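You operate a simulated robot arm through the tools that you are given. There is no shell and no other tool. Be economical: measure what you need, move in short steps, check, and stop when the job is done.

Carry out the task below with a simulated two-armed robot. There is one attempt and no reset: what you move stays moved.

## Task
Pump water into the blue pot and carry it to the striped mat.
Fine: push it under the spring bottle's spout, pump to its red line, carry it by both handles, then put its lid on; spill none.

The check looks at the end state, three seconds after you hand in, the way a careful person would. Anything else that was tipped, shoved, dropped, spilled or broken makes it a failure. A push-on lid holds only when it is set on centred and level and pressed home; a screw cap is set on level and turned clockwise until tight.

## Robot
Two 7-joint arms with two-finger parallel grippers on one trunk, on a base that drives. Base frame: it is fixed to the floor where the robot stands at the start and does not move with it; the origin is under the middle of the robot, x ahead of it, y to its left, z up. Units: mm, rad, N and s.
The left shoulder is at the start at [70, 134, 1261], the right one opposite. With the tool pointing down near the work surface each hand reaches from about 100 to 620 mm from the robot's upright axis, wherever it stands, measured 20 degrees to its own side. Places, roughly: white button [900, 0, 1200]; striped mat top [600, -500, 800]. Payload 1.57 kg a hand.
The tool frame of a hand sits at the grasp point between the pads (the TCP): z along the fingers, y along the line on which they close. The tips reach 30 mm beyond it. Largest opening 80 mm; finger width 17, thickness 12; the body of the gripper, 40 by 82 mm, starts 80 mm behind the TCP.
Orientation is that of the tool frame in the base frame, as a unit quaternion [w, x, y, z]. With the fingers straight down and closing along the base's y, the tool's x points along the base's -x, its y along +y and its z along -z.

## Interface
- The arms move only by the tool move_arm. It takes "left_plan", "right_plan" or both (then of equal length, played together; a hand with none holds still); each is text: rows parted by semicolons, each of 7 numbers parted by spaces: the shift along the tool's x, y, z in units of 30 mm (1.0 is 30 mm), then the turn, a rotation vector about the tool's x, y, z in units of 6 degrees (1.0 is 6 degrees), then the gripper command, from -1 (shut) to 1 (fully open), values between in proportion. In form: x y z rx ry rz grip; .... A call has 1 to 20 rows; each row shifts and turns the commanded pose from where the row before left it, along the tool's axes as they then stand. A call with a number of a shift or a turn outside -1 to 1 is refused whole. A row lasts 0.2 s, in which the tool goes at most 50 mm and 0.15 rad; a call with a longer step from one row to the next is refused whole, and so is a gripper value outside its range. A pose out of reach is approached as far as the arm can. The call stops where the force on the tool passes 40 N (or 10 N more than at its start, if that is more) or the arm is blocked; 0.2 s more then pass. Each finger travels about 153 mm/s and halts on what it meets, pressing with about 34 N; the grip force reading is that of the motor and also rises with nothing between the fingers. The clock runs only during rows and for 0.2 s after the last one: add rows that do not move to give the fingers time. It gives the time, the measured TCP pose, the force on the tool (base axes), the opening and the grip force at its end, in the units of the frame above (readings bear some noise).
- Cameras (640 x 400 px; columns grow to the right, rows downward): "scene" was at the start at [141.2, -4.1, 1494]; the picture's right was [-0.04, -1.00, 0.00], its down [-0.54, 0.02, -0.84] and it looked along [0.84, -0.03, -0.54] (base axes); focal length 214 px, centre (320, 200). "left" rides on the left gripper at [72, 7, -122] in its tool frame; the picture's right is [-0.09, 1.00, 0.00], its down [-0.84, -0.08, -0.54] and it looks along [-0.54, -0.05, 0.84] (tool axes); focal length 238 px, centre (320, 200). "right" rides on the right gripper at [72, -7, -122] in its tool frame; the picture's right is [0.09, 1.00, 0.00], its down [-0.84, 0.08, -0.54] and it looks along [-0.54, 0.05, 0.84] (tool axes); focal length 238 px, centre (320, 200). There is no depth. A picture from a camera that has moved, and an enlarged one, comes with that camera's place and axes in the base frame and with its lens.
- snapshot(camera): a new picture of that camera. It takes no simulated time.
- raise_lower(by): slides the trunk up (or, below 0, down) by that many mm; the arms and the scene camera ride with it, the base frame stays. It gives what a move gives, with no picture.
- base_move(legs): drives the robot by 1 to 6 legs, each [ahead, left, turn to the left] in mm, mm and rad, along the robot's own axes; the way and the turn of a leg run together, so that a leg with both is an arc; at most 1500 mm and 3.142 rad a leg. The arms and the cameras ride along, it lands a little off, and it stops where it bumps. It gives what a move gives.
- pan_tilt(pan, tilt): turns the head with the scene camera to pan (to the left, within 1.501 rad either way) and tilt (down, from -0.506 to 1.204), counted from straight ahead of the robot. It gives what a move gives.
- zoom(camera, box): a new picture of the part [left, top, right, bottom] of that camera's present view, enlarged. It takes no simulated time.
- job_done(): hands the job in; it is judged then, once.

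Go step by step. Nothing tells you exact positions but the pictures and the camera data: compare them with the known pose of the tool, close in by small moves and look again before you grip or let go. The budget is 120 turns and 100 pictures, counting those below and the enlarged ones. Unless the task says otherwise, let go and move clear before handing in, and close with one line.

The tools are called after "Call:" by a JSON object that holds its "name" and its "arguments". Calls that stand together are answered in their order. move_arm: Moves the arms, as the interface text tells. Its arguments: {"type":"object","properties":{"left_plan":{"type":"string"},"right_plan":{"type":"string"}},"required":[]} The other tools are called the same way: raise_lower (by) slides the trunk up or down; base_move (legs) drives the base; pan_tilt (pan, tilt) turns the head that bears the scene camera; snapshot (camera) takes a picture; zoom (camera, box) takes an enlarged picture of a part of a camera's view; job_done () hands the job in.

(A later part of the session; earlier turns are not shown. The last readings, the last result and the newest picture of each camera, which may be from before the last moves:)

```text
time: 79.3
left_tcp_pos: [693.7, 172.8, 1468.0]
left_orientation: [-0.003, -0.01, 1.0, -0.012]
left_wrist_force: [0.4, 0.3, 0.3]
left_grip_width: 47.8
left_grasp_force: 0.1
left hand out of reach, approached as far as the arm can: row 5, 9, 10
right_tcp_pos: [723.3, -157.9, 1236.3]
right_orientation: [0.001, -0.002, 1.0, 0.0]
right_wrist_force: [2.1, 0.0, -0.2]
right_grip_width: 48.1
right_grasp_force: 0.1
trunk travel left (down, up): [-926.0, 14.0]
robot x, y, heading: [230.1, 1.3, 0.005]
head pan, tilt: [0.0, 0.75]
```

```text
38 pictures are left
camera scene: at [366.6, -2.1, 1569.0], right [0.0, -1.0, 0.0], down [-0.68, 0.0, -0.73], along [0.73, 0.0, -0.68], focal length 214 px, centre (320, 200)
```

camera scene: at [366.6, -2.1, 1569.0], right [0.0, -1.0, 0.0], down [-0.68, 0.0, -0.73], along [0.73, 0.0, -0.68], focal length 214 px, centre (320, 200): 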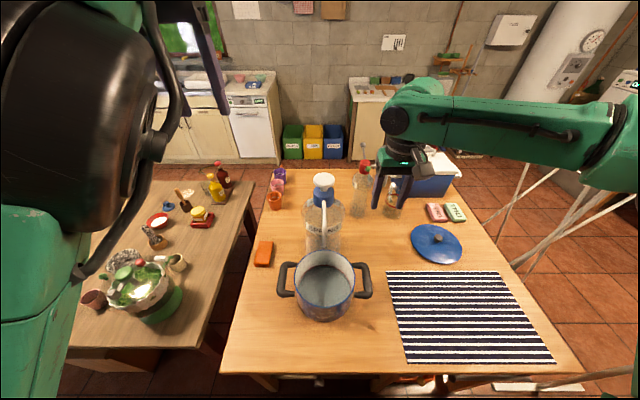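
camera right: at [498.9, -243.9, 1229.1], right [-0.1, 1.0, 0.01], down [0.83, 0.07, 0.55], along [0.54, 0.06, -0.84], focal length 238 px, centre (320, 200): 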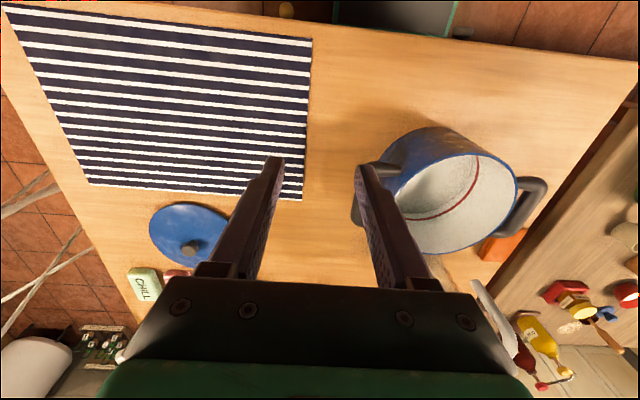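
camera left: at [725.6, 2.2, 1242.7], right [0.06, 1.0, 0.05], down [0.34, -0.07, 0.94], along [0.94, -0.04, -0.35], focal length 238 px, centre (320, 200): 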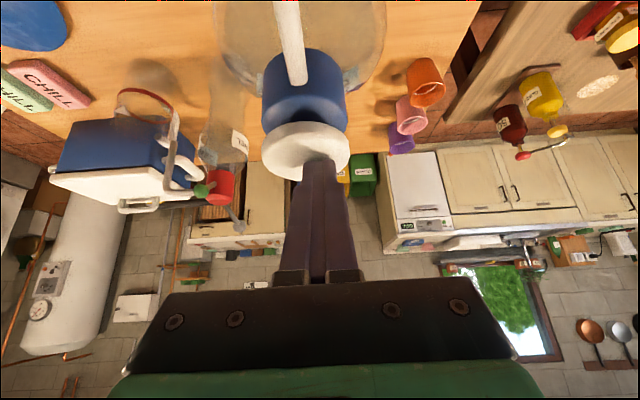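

The elbow now sits up and outward. I'll bring the left hand down again to match the right hand.

Call:
{"name": "move_arm", "arguments": {"left_plan": "-0.125 -0.19 0.963 0 0 0 0.2;-0.125 -0.19 0.963 0 0 0 0.2;-0.125 -0.19 0.963 0 0 0 0.2;-0.125 -0.19 0.963 0 0 0 0.2;-0.125 -0.19 0.963 0 0 0 0.2;-0.125 -0.19 0.963 0 0 0 0.2;-0.125 -0.19 0.963 0 0 0 0.2;-0.125 -0.19 0.963 0 0 0 0.2;0 0 0 0 0 0 0.2"}}

Call:
{"name": "snapshot", "arguments": {"camera": "scene"}}

```text
time: 81.3
left_tcp_pos: [725.8, 188.5, 1410.2]
left_orientation: [-0.001, -0.012, 1.0, -0.016]
left_wrist_force: [0.6, 0.4, -0.1]
left_grip_width: 47.7
left_grasp_force: 0.1
left hand out of reach, approached as far as the arm can: row 1, 2, 3, 4, 5, 6, 7, 8
right_tcp_pos: [722.5, -156.3, 1236.8]
right_orientation: [0.002, -0.001, 1.0, 0.0]
right_wrist_force: [0.2, -0.1, 0.1]
right_grip_width: 48.0
right_grasp_force: 0.1
trunk travel left (down, up): [-926.0, 14.0]
robot x, y, heading: [232.9, 1.8, 0.005]
head pan, tilt: [0.0, 0.75]
```

```text
37 pictures are left
camera scene: at [364.3, -0.6, 1569.3], right [0.0, -1.0, 0.0], down [-0.68, 0.0, -0.73], along [0.73, 0.0, -0.68], focal length 214 px, centre (320, 200)
```

scene: 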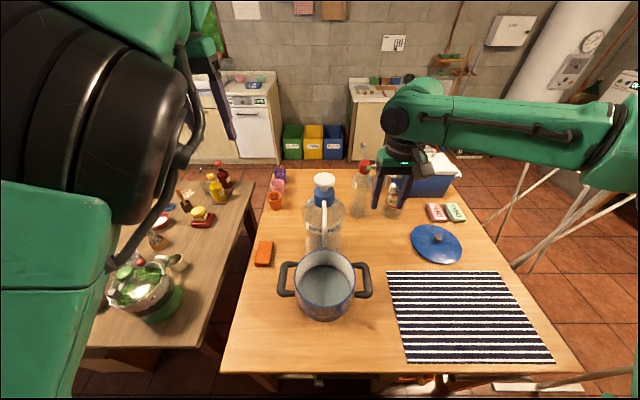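

It can't come down in this posture either. I'll take the left hand back out to the extended zone that works and turn the robot slightly left, so that the left handle is further ahead than the right.

Call:
{"name": "move_arm", "arguments": {"left_plan": "-0.8 -0.3 0 0 0 0 0.2;-0.8 -0.3 0 0 0 0 0.2;-0.8 -0.3 0 0 0 0 0.2;-0.2 -0.3 0.7 0 0 0 0.2;0 -0.3 0.9 0 0 0 0.2;0 0 0.9 0 0 0 0.2;0 0 0.9 0 0 0 0.2;0 0 0.9 0 0 0 0.2;0 0 0.9 0 0 0 0.2;0 0 0.5 0 0 0 0.2;0 0 0 0 0 0 0.2"}}

Call:
{"name": "snapshot", "arguments": {"camera": "scene"}}

```text
time: 83.7
left_tcp_pos: [792.9, 163.4, 1255.6]
left_orientation: [-0.004, 0.001, 1.0, -0.001]
left_wrist_force: [0.2, 0.4, 0.4]
left_grip_width: 47.8
left_grasp_force: 0.1
left hand out of reach, approached as far as the arm can: row 2, 3, 6, 7, 8, 9, 10
right_tcp_pos: [722.0, -157.3, 1237.1]
right_orientation: [0.002, -0.002, 1.0, 0.0]
right_wrist_force: [-0.9, -0.6, 0.1]
right_grip_width: 47.8
right_grasp_force: 0.2
trunk travel left (down, up): [-926.0, 14.0]
robot x, y, heading: [229.5, -0.5, -0.001]
head pan, tilt: [0.0, 0.75]
```

```text
36 pictures are left
camera scene: at [363.8, -1.3, 1569.3], right [0.0, -1.0, 0.0], down [-0.68, 0.0, -0.73], along [0.73, 0.0, -0.68], focal length 214 px, centre (320, 200)
```

scene: 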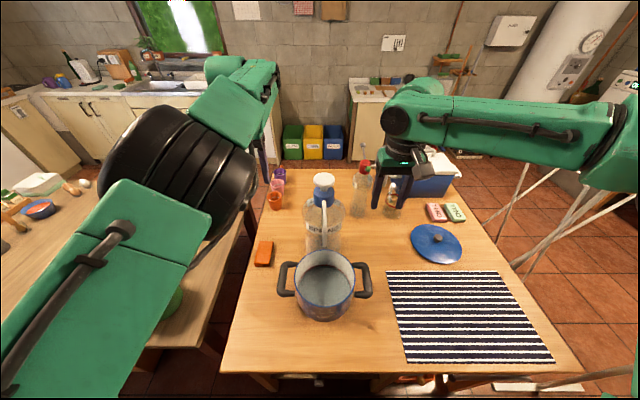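

The elbow is now on the outer side. I'll try retracting from here to match the right hand.

Call:
{"name": "move_arm", "arguments": {"left_plan": "0.3 -0.3 0.1 0 0 0 0.2;0.3 -0.3 0.1 0 0 0 0.2;0.5 -0.3 0.1 0 0 0 0.2;0.6 -0.2 0.1 0 0 0 0.2;0.6 0 0.1 0 0 0 0.2;0 0 0 0 0 0 0.2"}}

Call:
{"name": "snapshot", "arguments": {"camera": "scene"}}

```text
time: 85.1
left_tcp_pos: [794.1, 164.7, 1255.0]
left_orientation: [-0.003, -0.001, 1.0, -0.001]
left_wrist_force: [-0.9, 0.6, -0.4]
left_grip_width: 47.9
left_grasp_force: 0.1
left hand out of reach, approached as far as the arm can: row 1, 2, 3, 4, 5
right_tcp_pos: [722.6, -156.2, 1237.5]
right_orientation: [0.002, -0.002, 1.0, 0.001]
right_wrist_force: [-0.3, -0.5, -0.8]
right_grip_width: 48.0
right_grasp_force: 0.0
trunk travel left (down, up): [-926.0, 14.0]
robot x, y, heading: [228.0, 1.0, -0.004]
head pan, tilt: [0.0, 0.75]
```

```text
35 pictures are left
camera scene: at [363.8, -0.8, 1569.3], right [0.0, -1.0, 0.0], down [-0.68, 0.0, -0.73], along [0.73, 0.0, -0.68], focal length 214 px, centre (320, 200)
```

scene: 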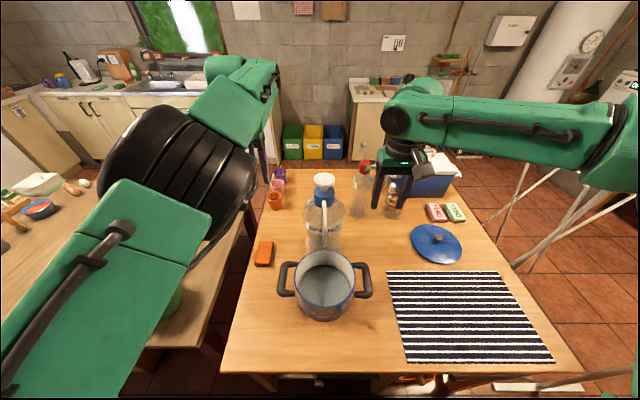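

Call:
{"name": "move_arm", "arguments": {"left_plan": "0 0 0 0 0 1 0.2;0 0 0 0 0 1 0.2;0 0 0 0 0 1 0.2;0 0 0 0 0 1 0.2;0 0 0 0 0 1 0.2;0 0 0 0 0 0 0.2"}}

Call:
{"name": "move_arm", "arguments": {"left_plan": "0.3 -0.3 0.1 0 0 0 0.2;0.3 -0.3 0.1 0 0 0 0.2;0.5 -0.3 0.1 0 0 0 0.2;0 0 0 0 0 0 0.2"}}

```text
time: 86.5
left_tcp_pos: [793.9, 164.9, 1256.0]
left_orientation: [-0.003, 0.258, 0.966, -0.001]
left_wrist_force: [-0.2, -0.1, -0.1]
left_grip_width: 47.8
left_grasp_force: 0.0
right_tcp_pos: [722.5, -157.2, 1236.8]
right_orientation: [0.003, -0.001, 1.0, 0.0]
right_wrist_force: [0.4, 0.2, 0.1]
right_grip_width: 48.0
right_grasp_force: 0.0
trunk travel left (down, up): [-926.0, 14.0]
robot x, y, heading: [226.9, -1.0, 0.003]
head pan, tilt: [0.0, 0.75]
```

```text
time: 87.5
left_tcp_pos: [795.0, 164.1, 1255.1]
left_orientation: [-0.002, 0.258, 0.966, -0.001]
left_wrist_force: [-0.7, -0.4, 0.4]
left_grip_width: 48.0
left_grasp_force: 0.0
left hand out of reach, approached as far as the arm can: row 1, 2, 3
right_tcp_pos: [722.6, -157.4, 1236.1]
right_orientation: [0.003, -0.001, 1.0, 0.0]
right_wrist_force: [-1.2, 0.3, 0.1]
right_grip_width: 48.2
right_grasp_force: 0.1
trunk travel left (down, up): [-926.0, 14.0]
robot x, y, heading: [230.6, 0.0, -0.002]
head pan, tilt: [0.0, 0.75]
```

Yaw turns freely, so another wrist joint is the limit. I'll tilt the fingers backward (the opposite of what caused this) and retract with that tilt.

Call:
{"name": "move_arm", "arguments": {"left_plan": "0 0 0 0 0 -1 0.2;0 0 0 0 0 -1 0.2;0 0 0 0 0 -1 0.2;0 0 0 0 0 -1 0.2;0 0 0 0 0 -1 0.2;0 0 -0.5 0 1 0 0.2;0 0 0 0 1 0 0.2;0 0 0 0 1 0 0.2;0 0 0 0 1 0 0.2;0 0 0 0 1 0 0.2;0.577 -0.25 0.333 0 0 0 0.2;0.577 -0.25 0.333 0 0 0 0.2;0.577 -0.25 0.333 0 0 0 0.2;0.577 -0.25 0.333 0 0 0 0.2;0 0 0 0 0 0 0.2"}}

Call:
{"name": "snapshot", "arguments": {"camera": "scene"}}

```text
time: 90.7
left_tcp_pos: [712.7, 181.4, 1232.2]
left_orientation: [-0.201, -0.001, 0.98, 0.002]
left_wrist_force: [0.3, 0.1, -0.2]
left_grip_width: 48.2
left_grasp_force: 0.1
left hand out of reach, approached as far as the arm can: row 7, 8, 9, 10, 12, 13, 14
right_tcp_pos: [721.9, -156.3, 1237.4]
right_orientation: [0.002, -0.002, 1.0, -0.001]
right_wrist_force: [-0.2, 0.1, 0.1]
right_grip_width: 48.0
right_grasp_force: 0.0
trunk travel left (down, up): [-926.0, 14.0]
robot x, y, heading: [227.7, 1.1, 0.0]
head pan, tilt: [0.0, 0.75]
```

```text
34 pictures are left
camera scene: at [363.0, -1.6, 1569.4], right [0.0, -1.0, 0.0], down [-0.68, 0.0, -0.73], along [0.73, 0.0, -0.68], focal length 214 px, centre (320, 200)
```

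scene: 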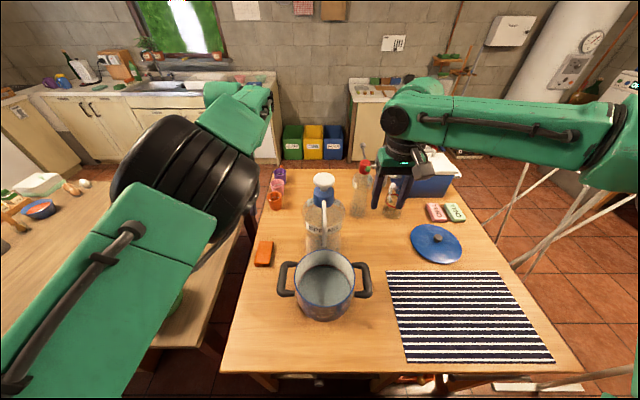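

The wrist itself won't come closer, so I'll use the turned-robot approach. Hands at about [566, 148] and [516, -129] relative to the robot, yawed 0.163 rad, will match the handles with the robot at [163, -112] and heading +0.163.

Call:
{"name": "move_arm", "arguments": {"left_plan": "-0.546 -0.267 -0.461 0 0 0 0.2;-0.546 -0.267 -0.461 0 0 0 0.2;-0.546 -0.267 -0.461 0 0 0 0.2;-0.546 -0.267 -0.461 0 0 0 0.2;0 0 0 0 -0.97 0 0.2;0 0 0 0 -0.97 0 0.2;0 0 0 0 -0.97 0 0.2;0 0 0 0 -0.97 0 0.2;0 0 0 0 0 0.78 0.2;0 0 0 0 0 0.78 0.2;0 0 0 0 0 0 0.2", "right_plan": "-0.37 0.47 -0.25 0 0 0 0.2;-0.37 0.47 -0.25 0 0 0 0.2;0 0 0 0 0 0 0.2;0 0 0 0 0 0 0.2;0 0 0 0 0 0 0.2;0 0 0 0 0 0 0.2;0 0 0 0 0 0 0.2;0 0 0 0 0 0 0.2;0 0 0 0 0 0.78 0.2;0 0 0 0 0 0.78 0.2;0 0 0 0 0 0 0.2"}}

```text
time: 93.1
left_tcp_pos: [773.8, 199.0, 1266.4]
left_orientation: [0.002, 0.081, 0.997, 0.001]
left_wrist_force: [0.0, -0.3, 0.4]
left_grip_width: 47.9
left_grasp_force: 0.0
left hand out of reach, approached as far as the arm can: row 2, 3, 4, 6, 7, 8
right_tcp_pos: [740.3, -130.2, 1251.8]
right_orientation: [0.002, 0.081, 0.997, 0.001]
right_wrist_force: [0.0, -0.8, -0.4]
right_grip_width: 47.9
right_grasp_force: 0.0
right hand out of reach, approached as far as the arm can: row 2
trunk travel left (down, up): [-926.0, 14.0]
robot x, y, heading: [230.6, -0.2, -0.002]
head pan, tilt: [0.0, 0.75]
```

Call:
{"name": "move_arm", "arguments": {"left_plan": "-0.32 -0.51 0.1 0 0 0 0.2;-0.32 -0.51 0.1 0 0 0 0.2;-0.32 -0.51 0.1 0 0 0 0.2;0 0 0 0 0 0 0.2"}}

```text
time: 94.1
left_tcp_pos: [784.6, 184.3, 1264.1]
left_orientation: [0.001, 0.079, 0.997, 0.001]
left_wrist_force: [0.4, -0.8, 0.0]
left_grip_width: 48.0
left_grasp_force: 0.0
left hand out of reach, approached as far as the arm can: row 1, 2, 3
right_tcp_pos: [740.4, -129.8, 1252.4]
right_orientation: [0.002, 0.08, 0.997, -0.001]
right_wrist_force: [-0.6, -0.9, -0.1]
right_grip_width: 47.9
right_grasp_force: 0.1
trunk travel left (down, up): [-926.0, 14.0]
robot x, y, heading: [227.3, 1.5, -0.003]
head pan, tilt: [0.0, 0.75]
```

The commanded pose may have drifted away from the measured one while it was out of reach. I'll test by commanding toward where the hand really is.

Call:
{"name": "move_arm", "arguments": {"left_plan": "0 0.6 -0.6 0 0 0 0.2;0 0.6 -0.6 0 0 0 0.2;0 0.6 -0.6 0 0 0 0.2;0 0.6 -0.6 0 0 0 0.2;0 0 0 0 0 0 0.2"}}

```text
time: 95.3
left_tcp_pos: [795.3, 255.1, 1336.3]
left_orientation: [0.001, 0.081, 0.997, 0.001]
left_wrist_force: [0.4, 0.7, -0.9]
left_grip_width: 48.3
left_grasp_force: 0.0
right_tcp_pos: [739.8, -129.7, 1253.1]
right_orientation: [0.002, 0.08, 0.997, 0.0]
right_wrist_force: [-0.1, -0.8, 0.2]
right_grip_width: 47.9
right_grasp_force: 0.1
trunk travel left (down, up): [-926.0, 14.0]
robot x, y, heading: [229.2, 0.1, -0.006]
head pan, tilt: [0.0, 0.75]
```

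The pose is in sync, so the limit is real. I'll try retracting on the outer left side and lower, where the elbow may swing outward.

Call:
{"name": "move_arm", "arguments": {"left_plan": "0.3 0.5 0.3 0 0 0 0.2;0.5 0.5 0.6 0 0 0 0.2;0.5 0.3 0.8 0 0 0 0.2;0.5 0 0.8 0 0 0 0.2;0.5 0 0.8 0 0 0 0.2;0.5 0 0.8 0 0 0 0.2;0 0 0 0 0 0 0.2"}}

Call:
{"name": "snapshot", "arguments": {"camera": "scene"}}

```text
time: 96.9
left_tcp_pos: [719.5, 307.6, 1216.2]
left_orientation: [0.001, 0.081, 0.997, 0.002]
left_wrist_force: [-0.1, 0.2, -0.3]
left_grip_width: 48.0
left_grasp_force: 0.1
right_tcp_pos: [740.8, -130.8, 1253.6]
right_orientation: [0.003, 0.08, 0.997, 0.002]
right_wrist_force: [0.0, -0.2, 0.2]
right_grip_width: 48.0
right_grasp_force: 0.0
trunk travel left (down, up): [-926.0, 14.0]
robot x, y, heading: [228.3, 2.0, 0.003]
head pan, tilt: [0.0, 0.75]
```

```text
33 pictures are left
camera scene: at [363.8, -0.9, 1569.3], right [0.0, -1.0, 0.0], down [-0.68, 0.0, -0.73], along [0.73, 0.0, -0.68], focal length 214 px, centre (320, 200)
```

scene: 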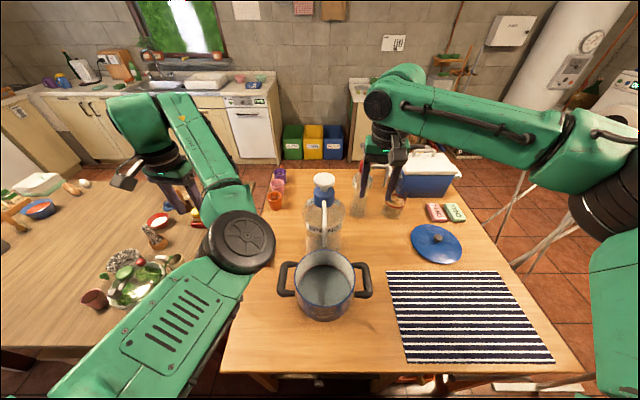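

I'll go with a stronger turn of 0.3 rad: the left hand at about [588, 140] relative to the robot (elbow-down extended, which worked before) and the right at about [501, -128].

Call:
{"name": "move_arm", "arguments": {"left_plan": "0 0 -0.97 0 0 0 0.2;-0.585 -0.71 0 0 0 0 0.2;-0.585 -0.71 0 0 0 0 0.2;-0.585 -0.71 0 0 0 0 0.2;-0.585 -0.71 0 0 0 0 0.2;-0.585 -0.71 0 0 0 0 0.2;-0.585 -0.71 0 0 0 0 0.2;-0.585 -0.71 0 0 0 0 0.2;0 0 0 0 0 0.65 0.2;0 0 0 0 0 0.66 0.2;0 0 0 0 0 0 0.2", "right_plan": "0.41 0.03 0.3 0 0 0 0.2;0 0 0 0 0 0 0.2;0 0 0 0 0 0 0.2;0 0 0 0 0 0 0.2;0 0 0 0 0 0 0.2;0 0 0 0 0 0 0.2;0 0 0 0 0 0 0.2;0 0 0 0 0 0 0.2;0 0 0 0 0 0.65 0.2;0 0 0 0 0 0.66 0.2;0 0 0 0 0 0 0.2"}}

```text
time: 99.3
left_tcp_pos: [826.8, 148.5, 1242.1]
left_orientation: [0.002, 0.149, 0.989, 0.002]
left_wrist_force: [-0.2, 0.3, 1.1]
left_grip_width: 48.3
left_grasp_force: 0.1
left hand out of reach, approached as far as the arm can: row 1, 2, 3
right_tcp_pos: [729.0, -128.1, 1243.1]
right_orientation: [0.003, 0.148, 0.989, 0.001]
right_wrist_force: [-0.3, -0.1, 0.5]
right_grip_width: 48.0
right_grasp_force: 0.1
trunk travel left (down, up): [-926.0, 14.0]
robot x, y, heading: [228.7, -1.2, -0.001]
head pan, tilt: [0.0, 0.75]
```

Both postures hold. I'll fine-tune the left hand, then drive back and right and turn left 0.3 rad, with the hands well above the bottle.

Call:
{"name": "move_arm", "arguments": {"left_plan": "0.24 -0.37 0 0 0 0 0.2;0 0 0 0 0 0 0.2"}}

Call:
{"name": "base_move", "arguments": {"legs": [[-51, -181, 0], [0, 0, 0.3]]}}

Call:
{"name": "snapshot", "arguments": {"camera": "left"}}

Call:
{"name": "snapshot", "arguments": {"camera": "right"}}

```text
time: 99.9
left_tcp_pos: [817.3, 139.5, 1240.8]
left_orientation: [0.003, 0.149, 0.989, 0.002]
left_wrist_force: [0.1, -0.9, 0.4]
left_grip_width: 47.9
left_grasp_force: 0.1
right_tcp_pos: [729.1, -128.1, 1243.3]
right_orientation: [0.003, 0.148, 0.989, 0.0]
right_wrist_force: [-1.0, 0.6, 0.0]
right_grip_width: 48.0
right_grasp_force: 0.0
trunk travel left (down, up): [-926.0, 14.0]
robot x, y, heading: [229.6, 1.6, -0.003]
head pan, tilt: [0.0, 0.75]
```

```text
time: 102.4
left_tcp_pos: [697.7, 122.8, 1242.8]
left_orientation: [0.002, -0.002, 1.0, 0.003]
left_wrist_force: [-0.3, 0.0, -0.5]
left_grip_width: 47.8
left_grasp_force: 0.1
right_tcp_pos: [694.6, -158.5, 1243.3]
right_orientation: [0.002, -0.002, 1.0, 0.001]
right_wrist_force: [0.3, 0.6, -0.2]
right_grip_width: 48.2
right_grasp_force: 0.0
trunk travel left (down, up): [-926.0, 14.0]
robot x, y, heading: [176.3, -182.4, 0.302]
head pan, tilt: [0.0, 0.75]
```

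```text
32 pictures are left
camera left: at [625.5, 128.2, 1364.8], right [0.09, 1.0, 0.01], down [0.84, -0.08, 0.54], along [0.54, -0.04, -0.84], focal length 238 px, centre (320, 200)
```

left: 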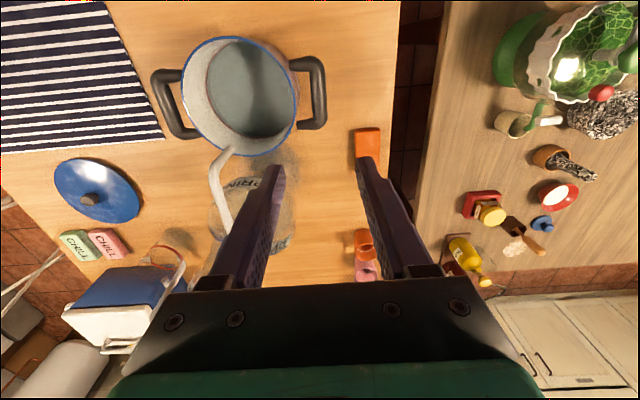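

```text
31 pictures are left
camera right: at [621.3, -164.9, 1364.0], right [-0.1, 1.0, 0.0], down [0.83, 0.08, 0.55], along [0.54, 0.05, -0.84], focal length 238 px, centre (320, 200)
```

right: 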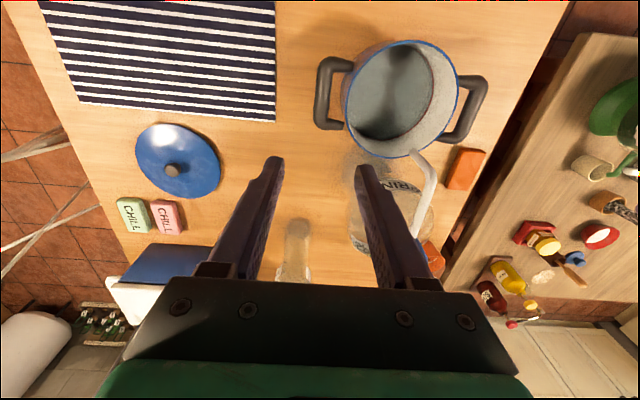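

An excellent landing: both hands are within a few millimetres of the handle lines. I'll make a small y correction and lower the trunk 290 mm, then check closely.

Call:
{"name": "move_arm", "arguments": {"left_plan": "0.1 0.1 0 0 0 0 0.2;0 0 0 0 0 0 0.2", "right_plan": "0.1 0.13 0 0 0 0 0.2;0 0 0 0 0 0 0.2"}}

Call:
{"name": "raise_lower", "arguments": {"by": -285}}

Call:
{"name": "zoom", "arguments": {"camera": "left", "box": [200, 60, 440, 210]}}

Call:
{"name": "zoom", "arguments": {"camera": "right", "box": [200, 60, 440, 210]}}

```text
time: 103.0
left_tcp_pos: [695.0, 126.5, 1241.6]
left_orientation: [0.001, -0.002, 1.0, 0.002]
left_wrist_force: [0.1, -0.6, 0.3]
left_grip_width: 47.8
left_grasp_force: 0.1
right_tcp_pos: [690.9, -153.2, 1243.2]
right_orientation: [0.002, -0.003, 1.0, 0.0]
right_wrist_force: [-0.1, 0.1, 0.1]
right_grip_width: 48.0
right_grasp_force: 0.1
trunk travel left (down, up): [-926.0, 14.0]
robot x, y, heading: [176.6, -180.8, 0.299]
head pan, tilt: [0.0, 0.75]
```

```text
time: 105.9
left_tcp_pos: [695.6, 128.3, 957.1]
left_orientation: [0.002, -0.002, 1.0, 0.003]
left_wrist_force: [-0.4, -0.1, -0.1]
left_grip_width: 47.8
left_grasp_force: 0.1
right_tcp_pos: [690.6, -152.3, 958.1]
right_orientation: [0.002, -0.002, 1.0, 0.001]
right_wrist_force: [-0.4, 0.8, 0.5]
right_grip_width: 48.3
right_grasp_force: 0.0
trunk travel left (down, up): [-641.0, 299.0]
robot x, y, heading: [179.0, -180.5, 0.3]
head pan, tilt: [0.0, 0.75]
```

```text
2.67 times, centred on (320, 135) of left
camera zoom: at [622.2, 133.5, 1079.5], right [0.09, 1.0, 0.01], down [0.84, -0.08, 0.54], along [0.54, -0.04, -0.84], focal length 636 px, centre (320, 373)
```

zoom: 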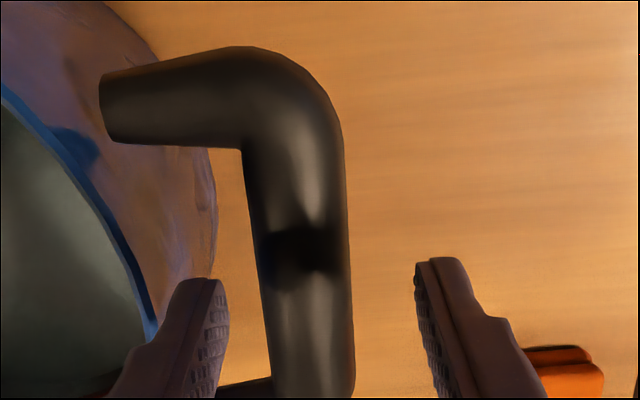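

```text
2.67 times, centred on (320, 135) of right
camera zoom: at [617.7, -158.8, 1079.2], right [-0.1, 1.0, 0.0], down [0.83, 0.08, 0.55], along [0.54, 0.05, -0.84], focal length 636 px, centre (320, 373)
```

zoom: 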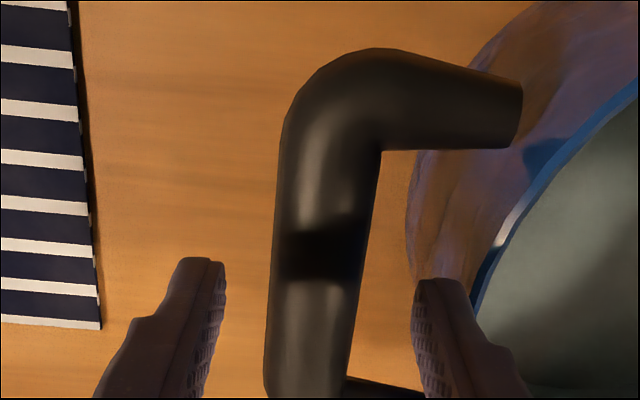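

Both straddles match the earlier good ones. I'll go down the last 49 mm and close.

Call:
{"name": "raise_lower", "arguments": {"by": -49}}

Call:
{"name": "move_arm", "arguments": {"left_plan": "0 0 0 0 0 0 0;0 0 0 0 0 0 -0.2;0 0 0 0 0 0 -0.4;0 0 0 0 0 0 -1;0 0 0 0 0 0 -1;0 0 0 0 0 0 -1", "right_plan": "0 0 0 0 0 0 0;0 0 0 0 0 0 -0.2;0 0 0 0 0 0 -0.4;0 0 0 0 0 0 -1;0 0 0 0 0 0 -1;0 0 0 0 0 0 -1"}}

Call:
{"name": "snapshot", "arguments": {"camera": "scene"}}

```text
time: 106.8
left_tcp_pos: [695.4, 127.6, 907.6]
left_orientation: [0.002, -0.002, 1.0, 0.003]
left_wrist_force: [0.0, 0.0, 0.0]
left_grip_width: 47.8
left_grasp_force: 0.0
right_tcp_pos: [689.6, -153.0, 909.6]
right_orientation: [0.002, -0.002, 1.0, 0.001]
right_wrist_force: [0.1, 0.2, 0.2]
right_grip_width: 48.1
right_grasp_force: 0.0
trunk travel left (down, up): [-592.0, 348.0]
robot x, y, heading: [179.8, -184.0, 0.3]
head pan, tilt: [0.0, 0.75]
```

```text
time: 108.2
left_tcp_pos: [695.5, 124.0, 909.0]
left_orientation: [0.0, 0.001, 1.0, 0.001]
left_wrist_force: [-3.9, -33.0, 4.0]
left_grip_width: 27.7
left_grasp_force: 33.1
right_tcp_pos: [689.7, -151.9, 909.7]
right_orientation: [0.002, -0.004, 1.0, 0.004]
right_wrist_force: [3.5, 29.0, -0.4]
right_grip_width: 27.8
right_grasp_force: 33.9
trunk travel left (down, up): [-592.0, 348.0]
robot x, y, heading: [177.4, -184.2, 0.295]
head pan, tilt: [0.0, 0.75]
```

```text
28 pictures are left
camera scene: at [307.2, -146.1, 1235.4], right [0.3, -0.95, 0.0], down [-0.65, -0.2, -0.73], along [0.7, 0.22, -0.68], focal length 214 px, centre (320, 200)
```

scene: 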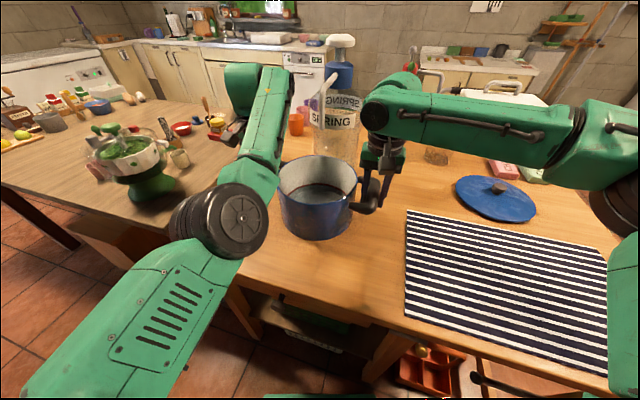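

Both handles are gripped. I'll relax the sideways tension, then lift 40 mm with the trunk and check that it's level.

Call:
{"name": "move_arm", "arguments": {"left_plan": "0 -0.1 0 0 0 0 -1;0 0 0 0 0 0 -1", "right_plan": "0 0.04 0 0 0 0 -1;0 0 0 0 0 0 -1"}}

Call:
{"name": "raise_lower", "arguments": {"by": 15}}

Call:
{"name": "raise_lower", "arguments": {"by": 25}}

Call:
{"name": "zoom", "arguments": {"camera": "scene", "box": [220, 110, 428, 240]}}

```text
time: 108.8
left_tcp_pos: [695.0, 122.7, 908.0]
left_orientation: [0.002, -0.002, 1.0, 0.002]
left_wrist_force: [-6.0, -20.8, 0.7]
left_grip_width: 27.6
left_grasp_force: 34.2
right_tcp_pos: [690.5, -150.7, 907.5]
right_orientation: [0.003, -0.002, 1.0, 0.002]
right_wrist_force: [4.0, 18.3, 0.5]
right_grip_width: 27.6
right_grasp_force: 34.0
trunk travel left (down, up): [-592.0, 348.0]
robot x, y, heading: [181.4, -185.2, 0.302]
head pan, tilt: [0.0, 0.75]
```

```text
time: 109.4
left_tcp_pos: [695.8, 124.3, 922.4]
left_orientation: [0.0, -0.002, 1.0, 0.001]
left_wrist_force: [-5.0, -17.4, -7.8]
left_grip_width: 27.5
left_grasp_force: 34.5
right_tcp_pos: [692.5, -151.0, 923.2]
right_orientation: [0.002, -0.003, 1.0, 0.002]
right_wrist_force: [4.7, 17.8, -7.5]
right_grip_width: 27.6
right_grasp_force: 34.4
trunk travel left (down, up): [-607.0, 333.0]
robot x, y, heading: [177.9, -183.3, 0.297]
head pan, tilt: [0.0, 0.75]
```

```text
time: 110.1
left_tcp_pos: [697.4, 124.5, 945.0]
left_orientation: [0.001, -0.001, 1.0, 0.002]
left_wrist_force: [-3.9, -15.6, -8.2]
left_grip_width: 27.6
left_grasp_force: 34.1
right_tcp_pos: [692.3, -150.7, 946.7]
right_orientation: [0.001, -0.003, 1.0, 0.001]
right_wrist_force: [4.1, 15.0, -7.8]
right_grip_width: 27.5
right_grasp_force: 33.8
trunk travel left (down, up): [-632.0, 308.0]
robot x, y, heading: [178.0, -182.6, 0.303]
head pan, tilt: [0.0, 0.75]
```

```text
3.08 times, centred on (324, 175) of scene
camera zoom: at [310.5, -143.7, 1274.9], right [0.3, -0.95, 0.0], down [-0.65, -0.2, -0.73], along [0.7, 0.22, -0.68], focal length 660 px, centre (308, 277)
```

zoom: 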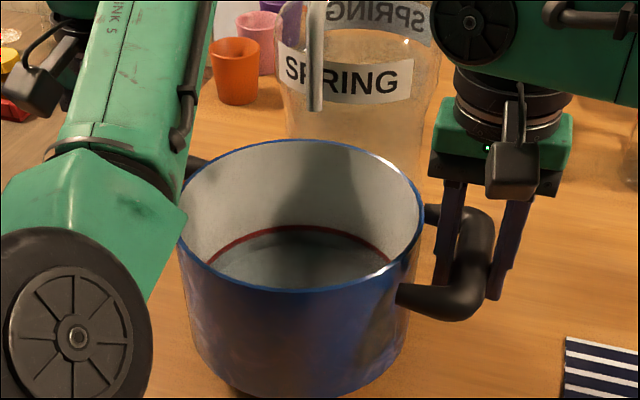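

The pot is off the table, level, with 8 N on each hand. I'll back straight out 100 mm.

Call:
{"name": "base_move", "arguments": {"legs": [[-50, 15, 0], [-45.5, 14.6, 0]]}}

Call:
{"name": "snapshot", "arguments": {"camera": "scene"}}

```text
time: 111.6
left_tcp_pos: [601.8, 125.8, 943.7]
left_orientation: [-0.002, -0.001, 1.0, 0.001]
left_wrist_force: [-4.1, -15.2, -7.8]
left_grip_width: 28.0
left_grasp_force: 33.8
right_tcp_pos: [596.3, -150.1, 944.9]
right_orientation: [-0.002, -0.002, 1.0, 0.0]
right_wrist_force: [4.2, 15.8, -6.9]
right_grip_width: 28.0
right_grasp_force: 34.2
trunk travel left (down, up): [-632.0, 308.0]
robot x, y, heading: [75.6, -182.8, 0.301]
head pan, tilt: [0.0, 0.75]
```

```text
26 pictures are left
camera scene: at [215.5, -143.4, 1274.2], right [0.3, -0.96, 0.0], down [-0.66, -0.2, -0.73], along [0.69, 0.22, -0.69], focal length 214 px, centre (320, 200)
```

scene: 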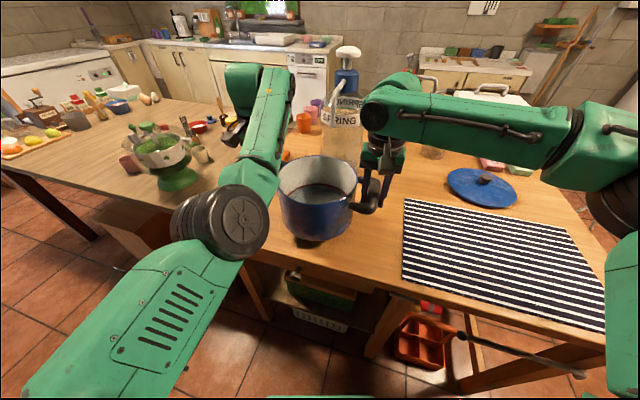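

It's clear of the spout. Now sideways to the mat in three legs.

Call:
{"name": "base_move", "arguments": {"legs": [[-46, -148.4, 0], [-46, -148.4, 0], [-46, -148.4, 0]]}}

Call:
{"name": "snapshot", "arguments": {"camera": "scene"}}

```text
time: 115.0
left_tcp_pos: [597.8, -337.5, 946.0]
left_orientation: [0.0, -0.002, 1.0, 0.002]
left_wrist_force: [-5.0, -1.6, -7.3]
left_grip_width: 27.7
left_grasp_force: 33.8
right_tcp_pos: [592.8, -613.5, 946.2]
right_orientation: [0.002, -0.003, 1.0, 0.0]
right_wrist_force: [5.2, 2.4, -7.2]
right_grip_width: 27.7
right_grasp_force: 33.6
trunk travel left (down, up): [-632.0, 308.0]
robot x, y, heading: [77.2, -646.5, 0.303]
head pan, tilt: [0.0, 0.75]
```

```text
25 pictures are left
camera scene: at [210.6, -606.5, 1274.9], right [0.3, -0.95, 0.0], down [-0.65, -0.2, -0.73], along [0.7, 0.22, -0.68], focal length 214 px, centre (320, 200)
```

scene: 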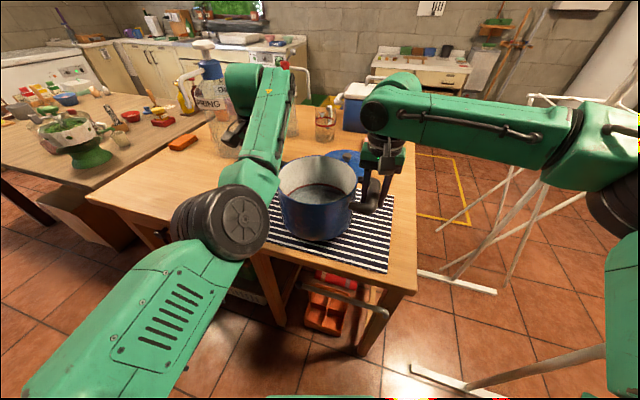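

The pot is over the mat. I'll go 38 mm ahead to centre it, then lower gently.

Call:
{"name": "base_move", "arguments": {"legs": [[36.3, -11.2, 0]]}}

Call:
{"name": "raise_lower", "arguments": {"by": -30}}

Call:
{"name": "raise_lower", "arguments": {"by": -4}}

Call:
{"name": "snapshot", "arguments": {"camera": "scene"}}

```text
time: 115.8
left_tcp_pos: [631.4, -338.6, 948.4]
left_orientation: [0.002, -0.001, 1.0, 0.002]
left_wrist_force: [-4.1, 0.1, -6.4]
left_grip_width: 27.8
left_grasp_force: 33.6
right_tcp_pos: [628.0, -614.6, 950.6]
right_orientation: [0.002, -0.003, 1.0, 0.001]
right_wrist_force: [4.1, 0.9, -8.0]
right_grip_width: 27.6
right_grasp_force: 33.8
trunk travel left (down, up): [-632.0, 308.0]
robot x, y, heading: [116.6, -649.9, 0.304]
head pan, tilt: [0.0, 0.75]
```

```text
time: 116.6
left_tcp_pos: [635.8, -338.2, 915.4]
left_orientation: [-0.001, -0.002, 1.0, 0.001]
left_wrist_force: [-3.1, -0.1, -6.5]
left_grip_width: 27.4
left_grasp_force: 34.1
right_tcp_pos: [630.0, -615.4, 916.5]
right_orientation: [0.0, -0.001, 1.0, 0.0]
right_wrist_force: [3.3, 0.7, -8.6]
right_grip_width: 27.7
right_grasp_force: 34.2
trunk travel left (down, up): [-602.0, 338.0]
robot x, y, heading: [116.5, -649.5, 0.301]
head pan, tilt: [0.0, 0.75]
```

```text
time: 117.1
left_tcp_pos: [635.3, -338.8, 913.2]
left_orientation: [0.001, -0.002, 1.0, 0.002]
left_wrist_force: [-2.9, -0.4, -5.3]
left_grip_width: 27.7
left_grasp_force: 33.2
right_tcp_pos: [630.4, -614.0, 914.3]
right_orientation: [0.001, -0.003, 1.0, 0.001]
right_wrist_force: [3.0, 0.5, -7.5]
right_grip_width: 27.8
right_grasp_force: 34.3
trunk travel left (down, up): [-598.0, 342.0]
robot x, y, heading: [116.6, -648.1, 0.302]
head pan, tilt: [0.0, 0.75]
```

```text
24 pictures are left
camera scene: at [247.6, -607.9, 1241.0], right [0.3, -0.95, 0.0], down [-0.65, -0.2, -0.73], along [0.7, 0.22, -0.68], focal length 214 px, centre (320, 200)
```

scene: 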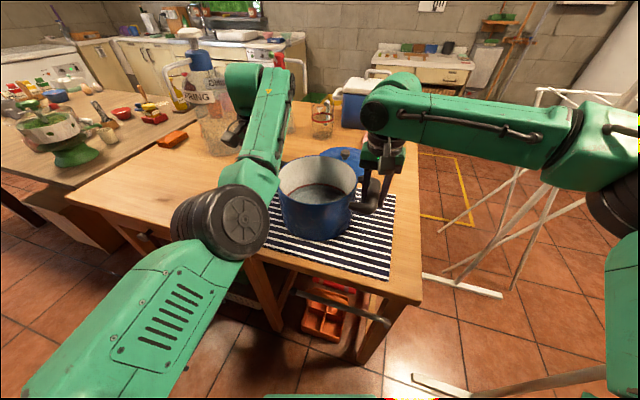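

The weight is still on the hands. I'll lower in small steps until it lands.

Call:
{"name": "raise_lower", "arguments": {"by": -3}}

Call:
{"name": "raise_lower", "arguments": {"by": -2}}

```text
time: 117.6
left_tcp_pos: [634.6, -338.1, 912.0]
left_orientation: [0.003, -0.001, 1.0, 0.005]
left_wrist_force: [2.9, 1.4, 9.7]
left_grip_width: 27.8
left_grasp_force: 33.6
right_tcp_pos: [630.7, -614.9, 912.3]
right_orientation: [0.003, -0.003, 1.0, 0.002]
right_wrist_force: [8.4, 3.0, 6.4]
right_grip_width: 27.8
right_grasp_force: 34.0
trunk travel left (down, up): [-595.0, 345.0]
robot x, y, heading: [117.7, -648.1, 0.299]
head pan, tilt: [0.0, 0.75]
```

```text
time: 118.1
left_tcp_pos: [633.3, -338.4, 911.0]
left_orientation: [0.005, -0.003, 1.0, 0.004]
left_wrist_force: [14.0, 2.2, 25.8]
left_grip_width: 27.3
left_grasp_force: 33.7
right_tcp_pos: [629.9, -613.9, 913.1]
right_orientation: [0.006, -0.003, 1.0, 0.003]
right_wrist_force: [15.1, 5.7, 24.8]
right_grip_width: 27.5
right_grasp_force: 34.1
trunk travel left (down, up): [-593.0, 347.0]
robot x, y, heading: [118.2, -643.8, 0.306]
head pan, tilt: [0.0, 0.75]
```

Landed. I'll relieve the 2 mm, open and rise straight up.

Call:
{"name": "raise_lower", "arguments": {"by": 3}}

Call:
{"name": "move_arm", "arguments": {"left_plan": "0 0 0 0 0 0 -0.2;0 0 0 0 0 0 0.2;0 0 0 0 0 0 0.2", "right_plan": "0 0 0 0 0 0 -0.2;0 0 0 0 0 0 0.2;0 0 0 0 0 0 0.2"}}

Call:
{"name": "raise_lower", "arguments": {"by": 230}}

Call:
{"name": "snapshot", "arguments": {"camera": "right"}}

Call:
{"name": "snapshot", "arguments": {"camera": "scene"}}

```text
time: 118.7
left_tcp_pos: [632.7, -338.6, 910.8]
left_orientation: [0.001, -0.002, 1.0, 0.002]
left_wrist_force: [3.1, 0.9, 16.9]
left_grip_width: 27.5
left_grasp_force: 33.6
right_tcp_pos: [629.0, -613.7, 912.8]
right_orientation: [0.003, -0.002, 1.0, 0.001]
right_wrist_force: [15.0, 5.6, 11.7]
right_grip_width: 27.6
right_grasp_force: 33.7
trunk travel left (down, up): [-596.0, 344.0]
robot x, y, heading: [114.7, -650.4, 0.307]
head pan, tilt: [0.0, 0.75]
```

```text
time: 119.5
left_tcp_pos: [633.9, -339.1, 912.4]
left_orientation: [0.001, -0.002, 1.0, 0.002]
left_wrist_force: [0.7, 0.0, -0.8]
left_grip_width: 47.7
left_grasp_force: 0.0
right_tcp_pos: [628.9, -615.4, 911.4]
right_orientation: [0.001, -0.002, 1.0, 0.001]
right_wrist_force: [0.1, -0.1, 0.4]
right_grip_width: 48.2
right_grasp_force: 0.1
trunk travel left (down, up): [-596.0, 344.0]
robot x, y, heading: [117.3, -648.3, 0.302]
head pan, tilt: [0.0, 0.75]
```

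```text
time: 121.9
left_tcp_pos: [632.2, -339.3, 1140.9]
left_orientation: [0.001, -0.001, 1.0, 0.002]
left_wrist_force: [0.5, -0.2, 0.2]
left_grip_width: 48.1
left_grasp_force: 0.1
right_tcp_pos: [628.3, -614.5, 1142.6]
right_orientation: [0.001, -0.003, 1.0, 0.001]
right_wrist_force: [-0.3, 0.1, 0.4]
right_grip_width: 48.0
right_grasp_force: 0.0
trunk travel left (down, up): [-826.0, 114.0]
robot x, y, heading: [118.9, -646.9, 0.301]
head pan, tilt: [0.0, 0.75]
```

```text
23 pictures are left
camera right: at [556.3, -620.8, 1263.8], right [-0.1, 1.0, 0.0], down [0.83, 0.08, 0.55], along [0.54, 0.05, -0.84], focal length 238 px, centre (320, 200)
```

right: 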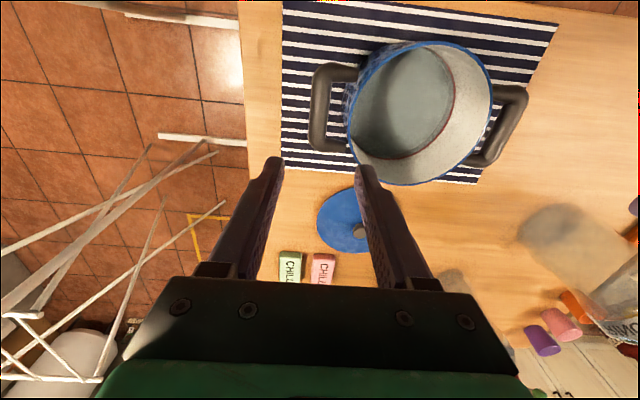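

```text
22 pictures are left
camera scene: at [245.5, -608.6, 1469.3], right [0.3, -0.95, 0.0], down [-0.65, -0.2, -0.73], along [0.7, 0.22, -0.68], focal length 214 px, centre (320, 200)
```

scene: 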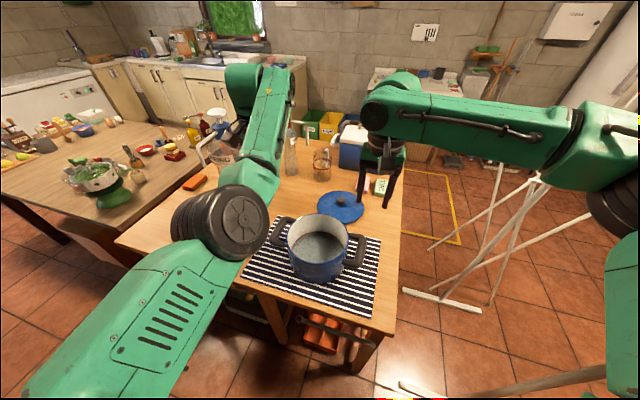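

The pot sits on the mat. Next is the lid, near [902, -495]. I'll square the robot up so the lid is ahead of the left shoulder, raise the right hand out of the way and undo the left hand's yaw.

Call:
{"name": "base_move", "arguments": {"legs": [[0, 0, -0.301], [40, 18, 0]]}}

Call:
{"name": "move_arm", "arguments": {"left_plan": "0 0 0 0 0 -0.953 0.2;0 0 0 0 0 -0.953 0.2;0 0 0 0 0 -0.953 0.2;0 0 -0.5 0 0 0 0.2;0 0 -0.5 0 0 0 0.2;0 0 0 0 0 0 0.2;0 0 0 0 0 0 0.2", "right_plan": "0.3 -0.2 -0.9 0 0 0 0.2;0.3 -0.2 -0.9 0 0 0 0.2;0.3 -0.2 -0.9 0 0 0 0.2;0.3 -0.2 -0.9 0 0 0 0.2;0.3 -0.2 -0.9 0 0 0 0.2;0.3 0 -0.9 0 0 0 0.2;0 0 0 0 0 0 0.2"}}

Call:
{"name": "snapshot", "arguments": {"camera": "scene"}}

```text
time: 123.8
left_tcp_pos: [733.8, -492.1, 1145.3]
left_orientation: [0.003, 0.149, 0.989, 0.004]
left_wrist_force: [-0.8, -0.3, 0.2]
left_grip_width: 48.1
left_grasp_force: 0.0
right_tcp_pos: [648.0, -754.8, 1145.6]
right_orientation: [0.006, 0.148, 0.989, 0.001]
right_wrist_force: [0.1, -0.7, 0.1]
right_grip_width: 48.0
right_grasp_force: 0.0
trunk travel left (down, up): [-826.0, 114.0]
robot x, y, heading: [162.1, -628.8, -0.002]
head pan, tilt: [0.0, 0.75]
```

```text
time: 125.4
left_tcp_pos: [742.1, -489.4, 1171.2]
left_orientation: [0.001, 0.0, 1.0, 0.002]
left_wrist_force: [0.5, -0.2, 0.5]
left_grip_width: 48.1
left_grasp_force: 0.1
right_tcp_pos: [594.2, -764.3, 1304.4]
right_orientation: [0.001, 0.149, 0.989, 0.001]
right_wrist_force: [-0.8, 0.0, -0.8]
right_grip_width: 48.1
right_grasp_force: 0.1
trunk travel left (down, up): [-826.0, 114.0]
robot x, y, heading: [154.6, -631.4, -0.0]
head pan, tilt: [0.0, 0.75]
```

```text
21 pictures are left
camera scene: at [291.9, -630.5, 1469.2], right [0.0, -1.0, 0.0], down [-0.68, 0.0, -0.73], along [0.73, 0.0, -0.68], focal length 214 px, centre (320, 200)
```

scene: 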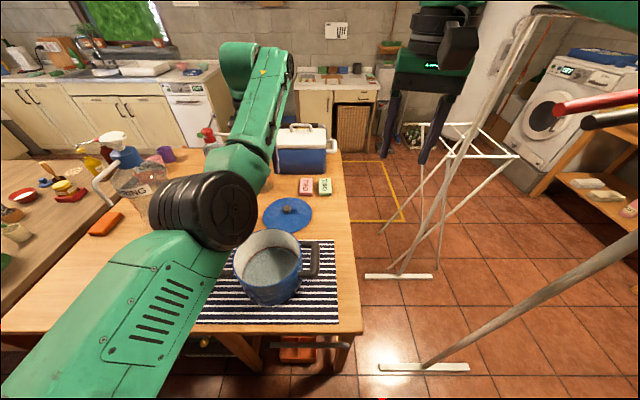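

The lid is near [905, -497]. I'll tilt the left fingers forward 45° in place and drive up to the table edge.

Call:
{"name": "move_arm", "arguments": {"left_plan": "0 0 -0.2 0 -0.94 0 0.2;0 0 -0.2 0 -0.94 0 0.2;0 0 0 0 -0.94 0 0.2;0 0 0 0 -0.94 0 0.2;0 0 0 0 -0.94 0 0.2;0 0 0 0 -0.94 0 0.2;0 0 0 0 -0.94 0 0.2;0 0 0 0 -0.94 0 0.2;0 0 0 0 0 0 0.2"}}

Call:
{"name": "base_move", "arguments": {"legs": [[75, 0, 0]]}}

Call:
{"name": "snapshot", "arguments": {"camera": "left"}}

```text
time: 127.4
left_tcp_pos: [750.5, -475.7, 1191.4]
left_orientation: [0.394, -0.006, 0.919, 0.011]
left_wrist_force: [0.6, 0.4, 0.4]
left_grip_width: 47.9
left_grasp_force: 0.1
left hand out of reach, approached as far as the arm can: row 2
right_tcp_pos: [592.5, -765.0, 1304.1]
right_orientation: [0.003, 0.149, 0.989, 0.0]
right_wrist_force: [-0.1, -0.3, 0.4]
right_grip_width: 47.8
right_grasp_force: 0.0
trunk travel left (down, up): [-826.0, 114.0]
robot x, y, heading: [153.8, -634.3, 0.004]
head pan, tilt: [0.0, 0.75]
```

```text
time: 128.4
left_tcp_pos: [816.9, -476.0, 1190.5]
left_orientation: [0.392, -0.006, 0.92, 0.015]
left_wrist_force: [-0.4, 0.4, -0.5]
left_grip_width: 48.0
left_grasp_force: 0.1
right_tcp_pos: [659.9, -764.2, 1306.5]
right_orientation: [0.005, 0.149, 0.989, 0.001]
right_wrist_force: [-0.2, -0.3, 0.5]
right_grip_width: 47.9
right_grasp_force: 0.1
trunk travel left (down, up): [-826.0, 114.0]
robot x, y, heading: [230.3, -626.4, 0.003]
head pan, tilt: [0.0, 0.75]
```

```text
20 pictures are left
camera left: at [678.3, -472.9, 1224.1], right [0.04, 1.0, 0.09], down [0.19, -0.1, 0.98], along [0.98, -0.02, -0.19], focal length 238 px, centre (320, 200)
```

left: 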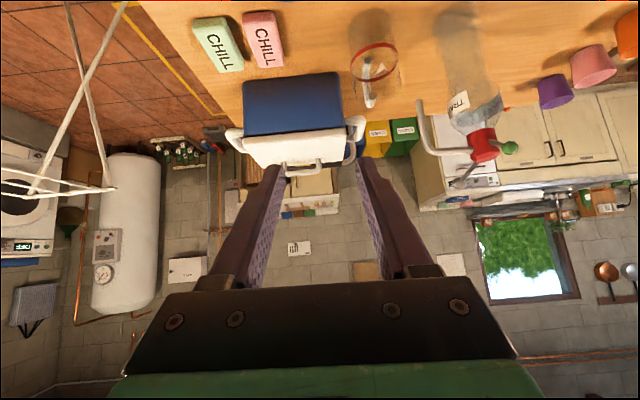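

Tilted 46° with no bump at the table. The lid is below the view, so I'll lower the hand with the arm, keeping the forearm high over the pot, and look again.

Call:
{"name": "move_arm", "arguments": {"left_plan": "0.37 -0.127 0.815 0 0 0 0.5;0.37 -0.127 0.815 0 0 0 0.5;0.37 -0.127 0.815 0 0 0 0.5;0.37 -0.127 0.815 0 0 0 0.5;0.37 -0.127 0.815 0 0 0 0.5;0.37 -0.127 0.815 0 0 0 0.5;0 0 0 0 0 0 0.5"}}

Call:
{"name": "snapshot", "arguments": {"camera": "left"}}

Call:
{"name": "snapshot", "arguments": {"camera": "scene"}}

```text
time: 130.0
left_tcp_pos: [882.3, -495.1, 1035.5]
left_orientation: [0.389, -0.005, 0.921, 0.015]
left_wrist_force: [-0.2, 0.2, -0.1]
left_grip_width: 59.7
left_grasp_force: 0.0
right_tcp_pos: [666.4, -764.5, 1304.4]
right_orientation: [0.003, 0.149, 0.989, 0.0]
right_wrist_force: [-0.1, -0.6, -0.7]
right_grip_width: 47.9
right_grasp_force: 0.0
trunk travel left (down, up): [-826.0, 114.0]
robot x, y, heading: [229.3, -629.5, 0.004]
head pan, tilt: [0.0, 0.75]
```

```text
19 pictures are left
camera left: at [744.1, -491.6, 1070.2], right [0.04, 1.0, 0.09], down [0.2, -0.1, 0.98], along [0.98, -0.03, -0.2], focal length 238 px, centre (320, 200)
```

left: 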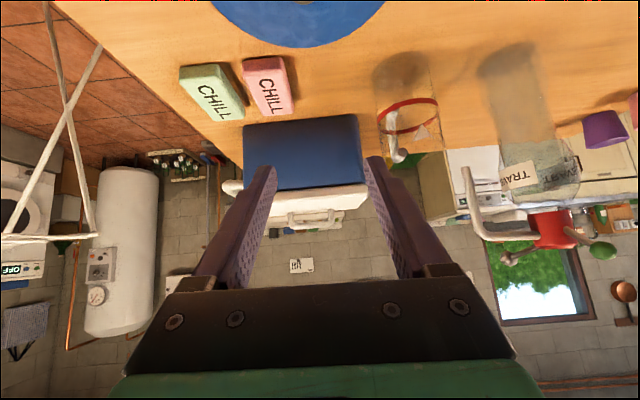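

```text
18 pictures are left
camera scene: at [365.6, -630.4, 1469.3], right [0.0, -1.0, 0.0], down [-0.68, 0.0, -0.73], along [0.73, 0.0, -0.68], focal length 214 px, centre (320, 200)
```

scene: 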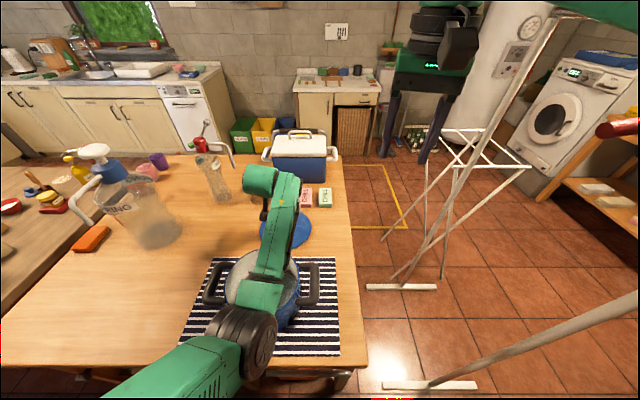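

The elbow hangs low, so I need the arm straighter to clear the pot's rim. I'll lower the hand further by the arm alone, keeping the trunk high.

Call:
{"name": "move_arm", "arguments": {"left_plan": "0.5 0 0.6 0 0 0 0.5;0.5 0 0.6 0 0 0 0.5;0.5 0 0.6 0 0 0 0.5;0.5 0 0.6 0 0 0 0.5;0 0 0 0 0 0 0.5"}}

Call:
{"name": "snapshot", "arguments": {"camera": "left"}}

Call:
{"name": "snapshot", "arguments": {"camera": "scene"}}

```text
time: 131.2
left_tcp_pos: [891.5, -491.9, 941.8]
left_orientation: [0.39, -0.006, 0.921, 0.015]
left_wrist_force: [-0.9, -0.3, -0.4]
left_grip_width: 60.1
left_grasp_force: 0.1
right_tcp_pos: [667.5, -765.0, 1305.0]
right_orientation: [0.003, 0.149, 0.989, 0.0]
right_wrist_force: [0.2, 0.9, 0.3]
right_grip_width: 48.1
right_grasp_force: 0.1
trunk travel left (down, up): [-826.0, 114.0]
robot x, y, heading: [226.6, -630.7, 0.001]
head pan, tilt: [0.0, 0.75]
```

```text
17 pictures are left
camera left: at [753.1, -488.9, 977.2], right [0.04, 1.0, 0.09], down [0.2, -0.1, 0.98], along [0.98, -0.02, -0.2], focal length 238 px, centre (320, 200)
```

left: 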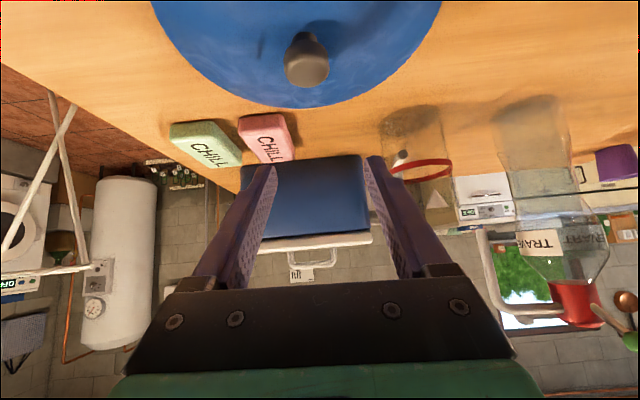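

```text
16 pictures are left
camera scene: at [365.5, -630.7, 1469.3], right [0.0, -1.0, 0.0], down [-0.68, 0.0, -0.73], along [0.73, 0.0, -0.68], focal length 214 px, centre (320, 200)
```

scene: 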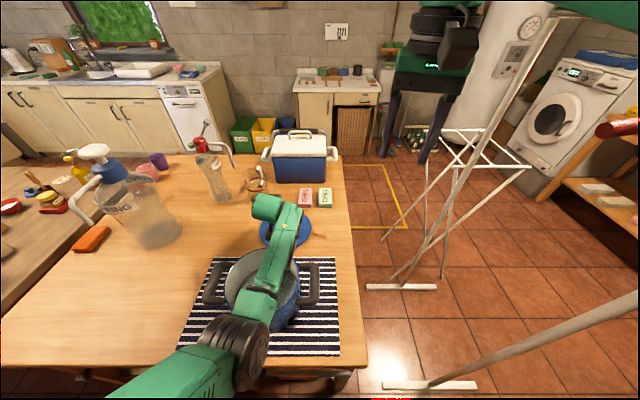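

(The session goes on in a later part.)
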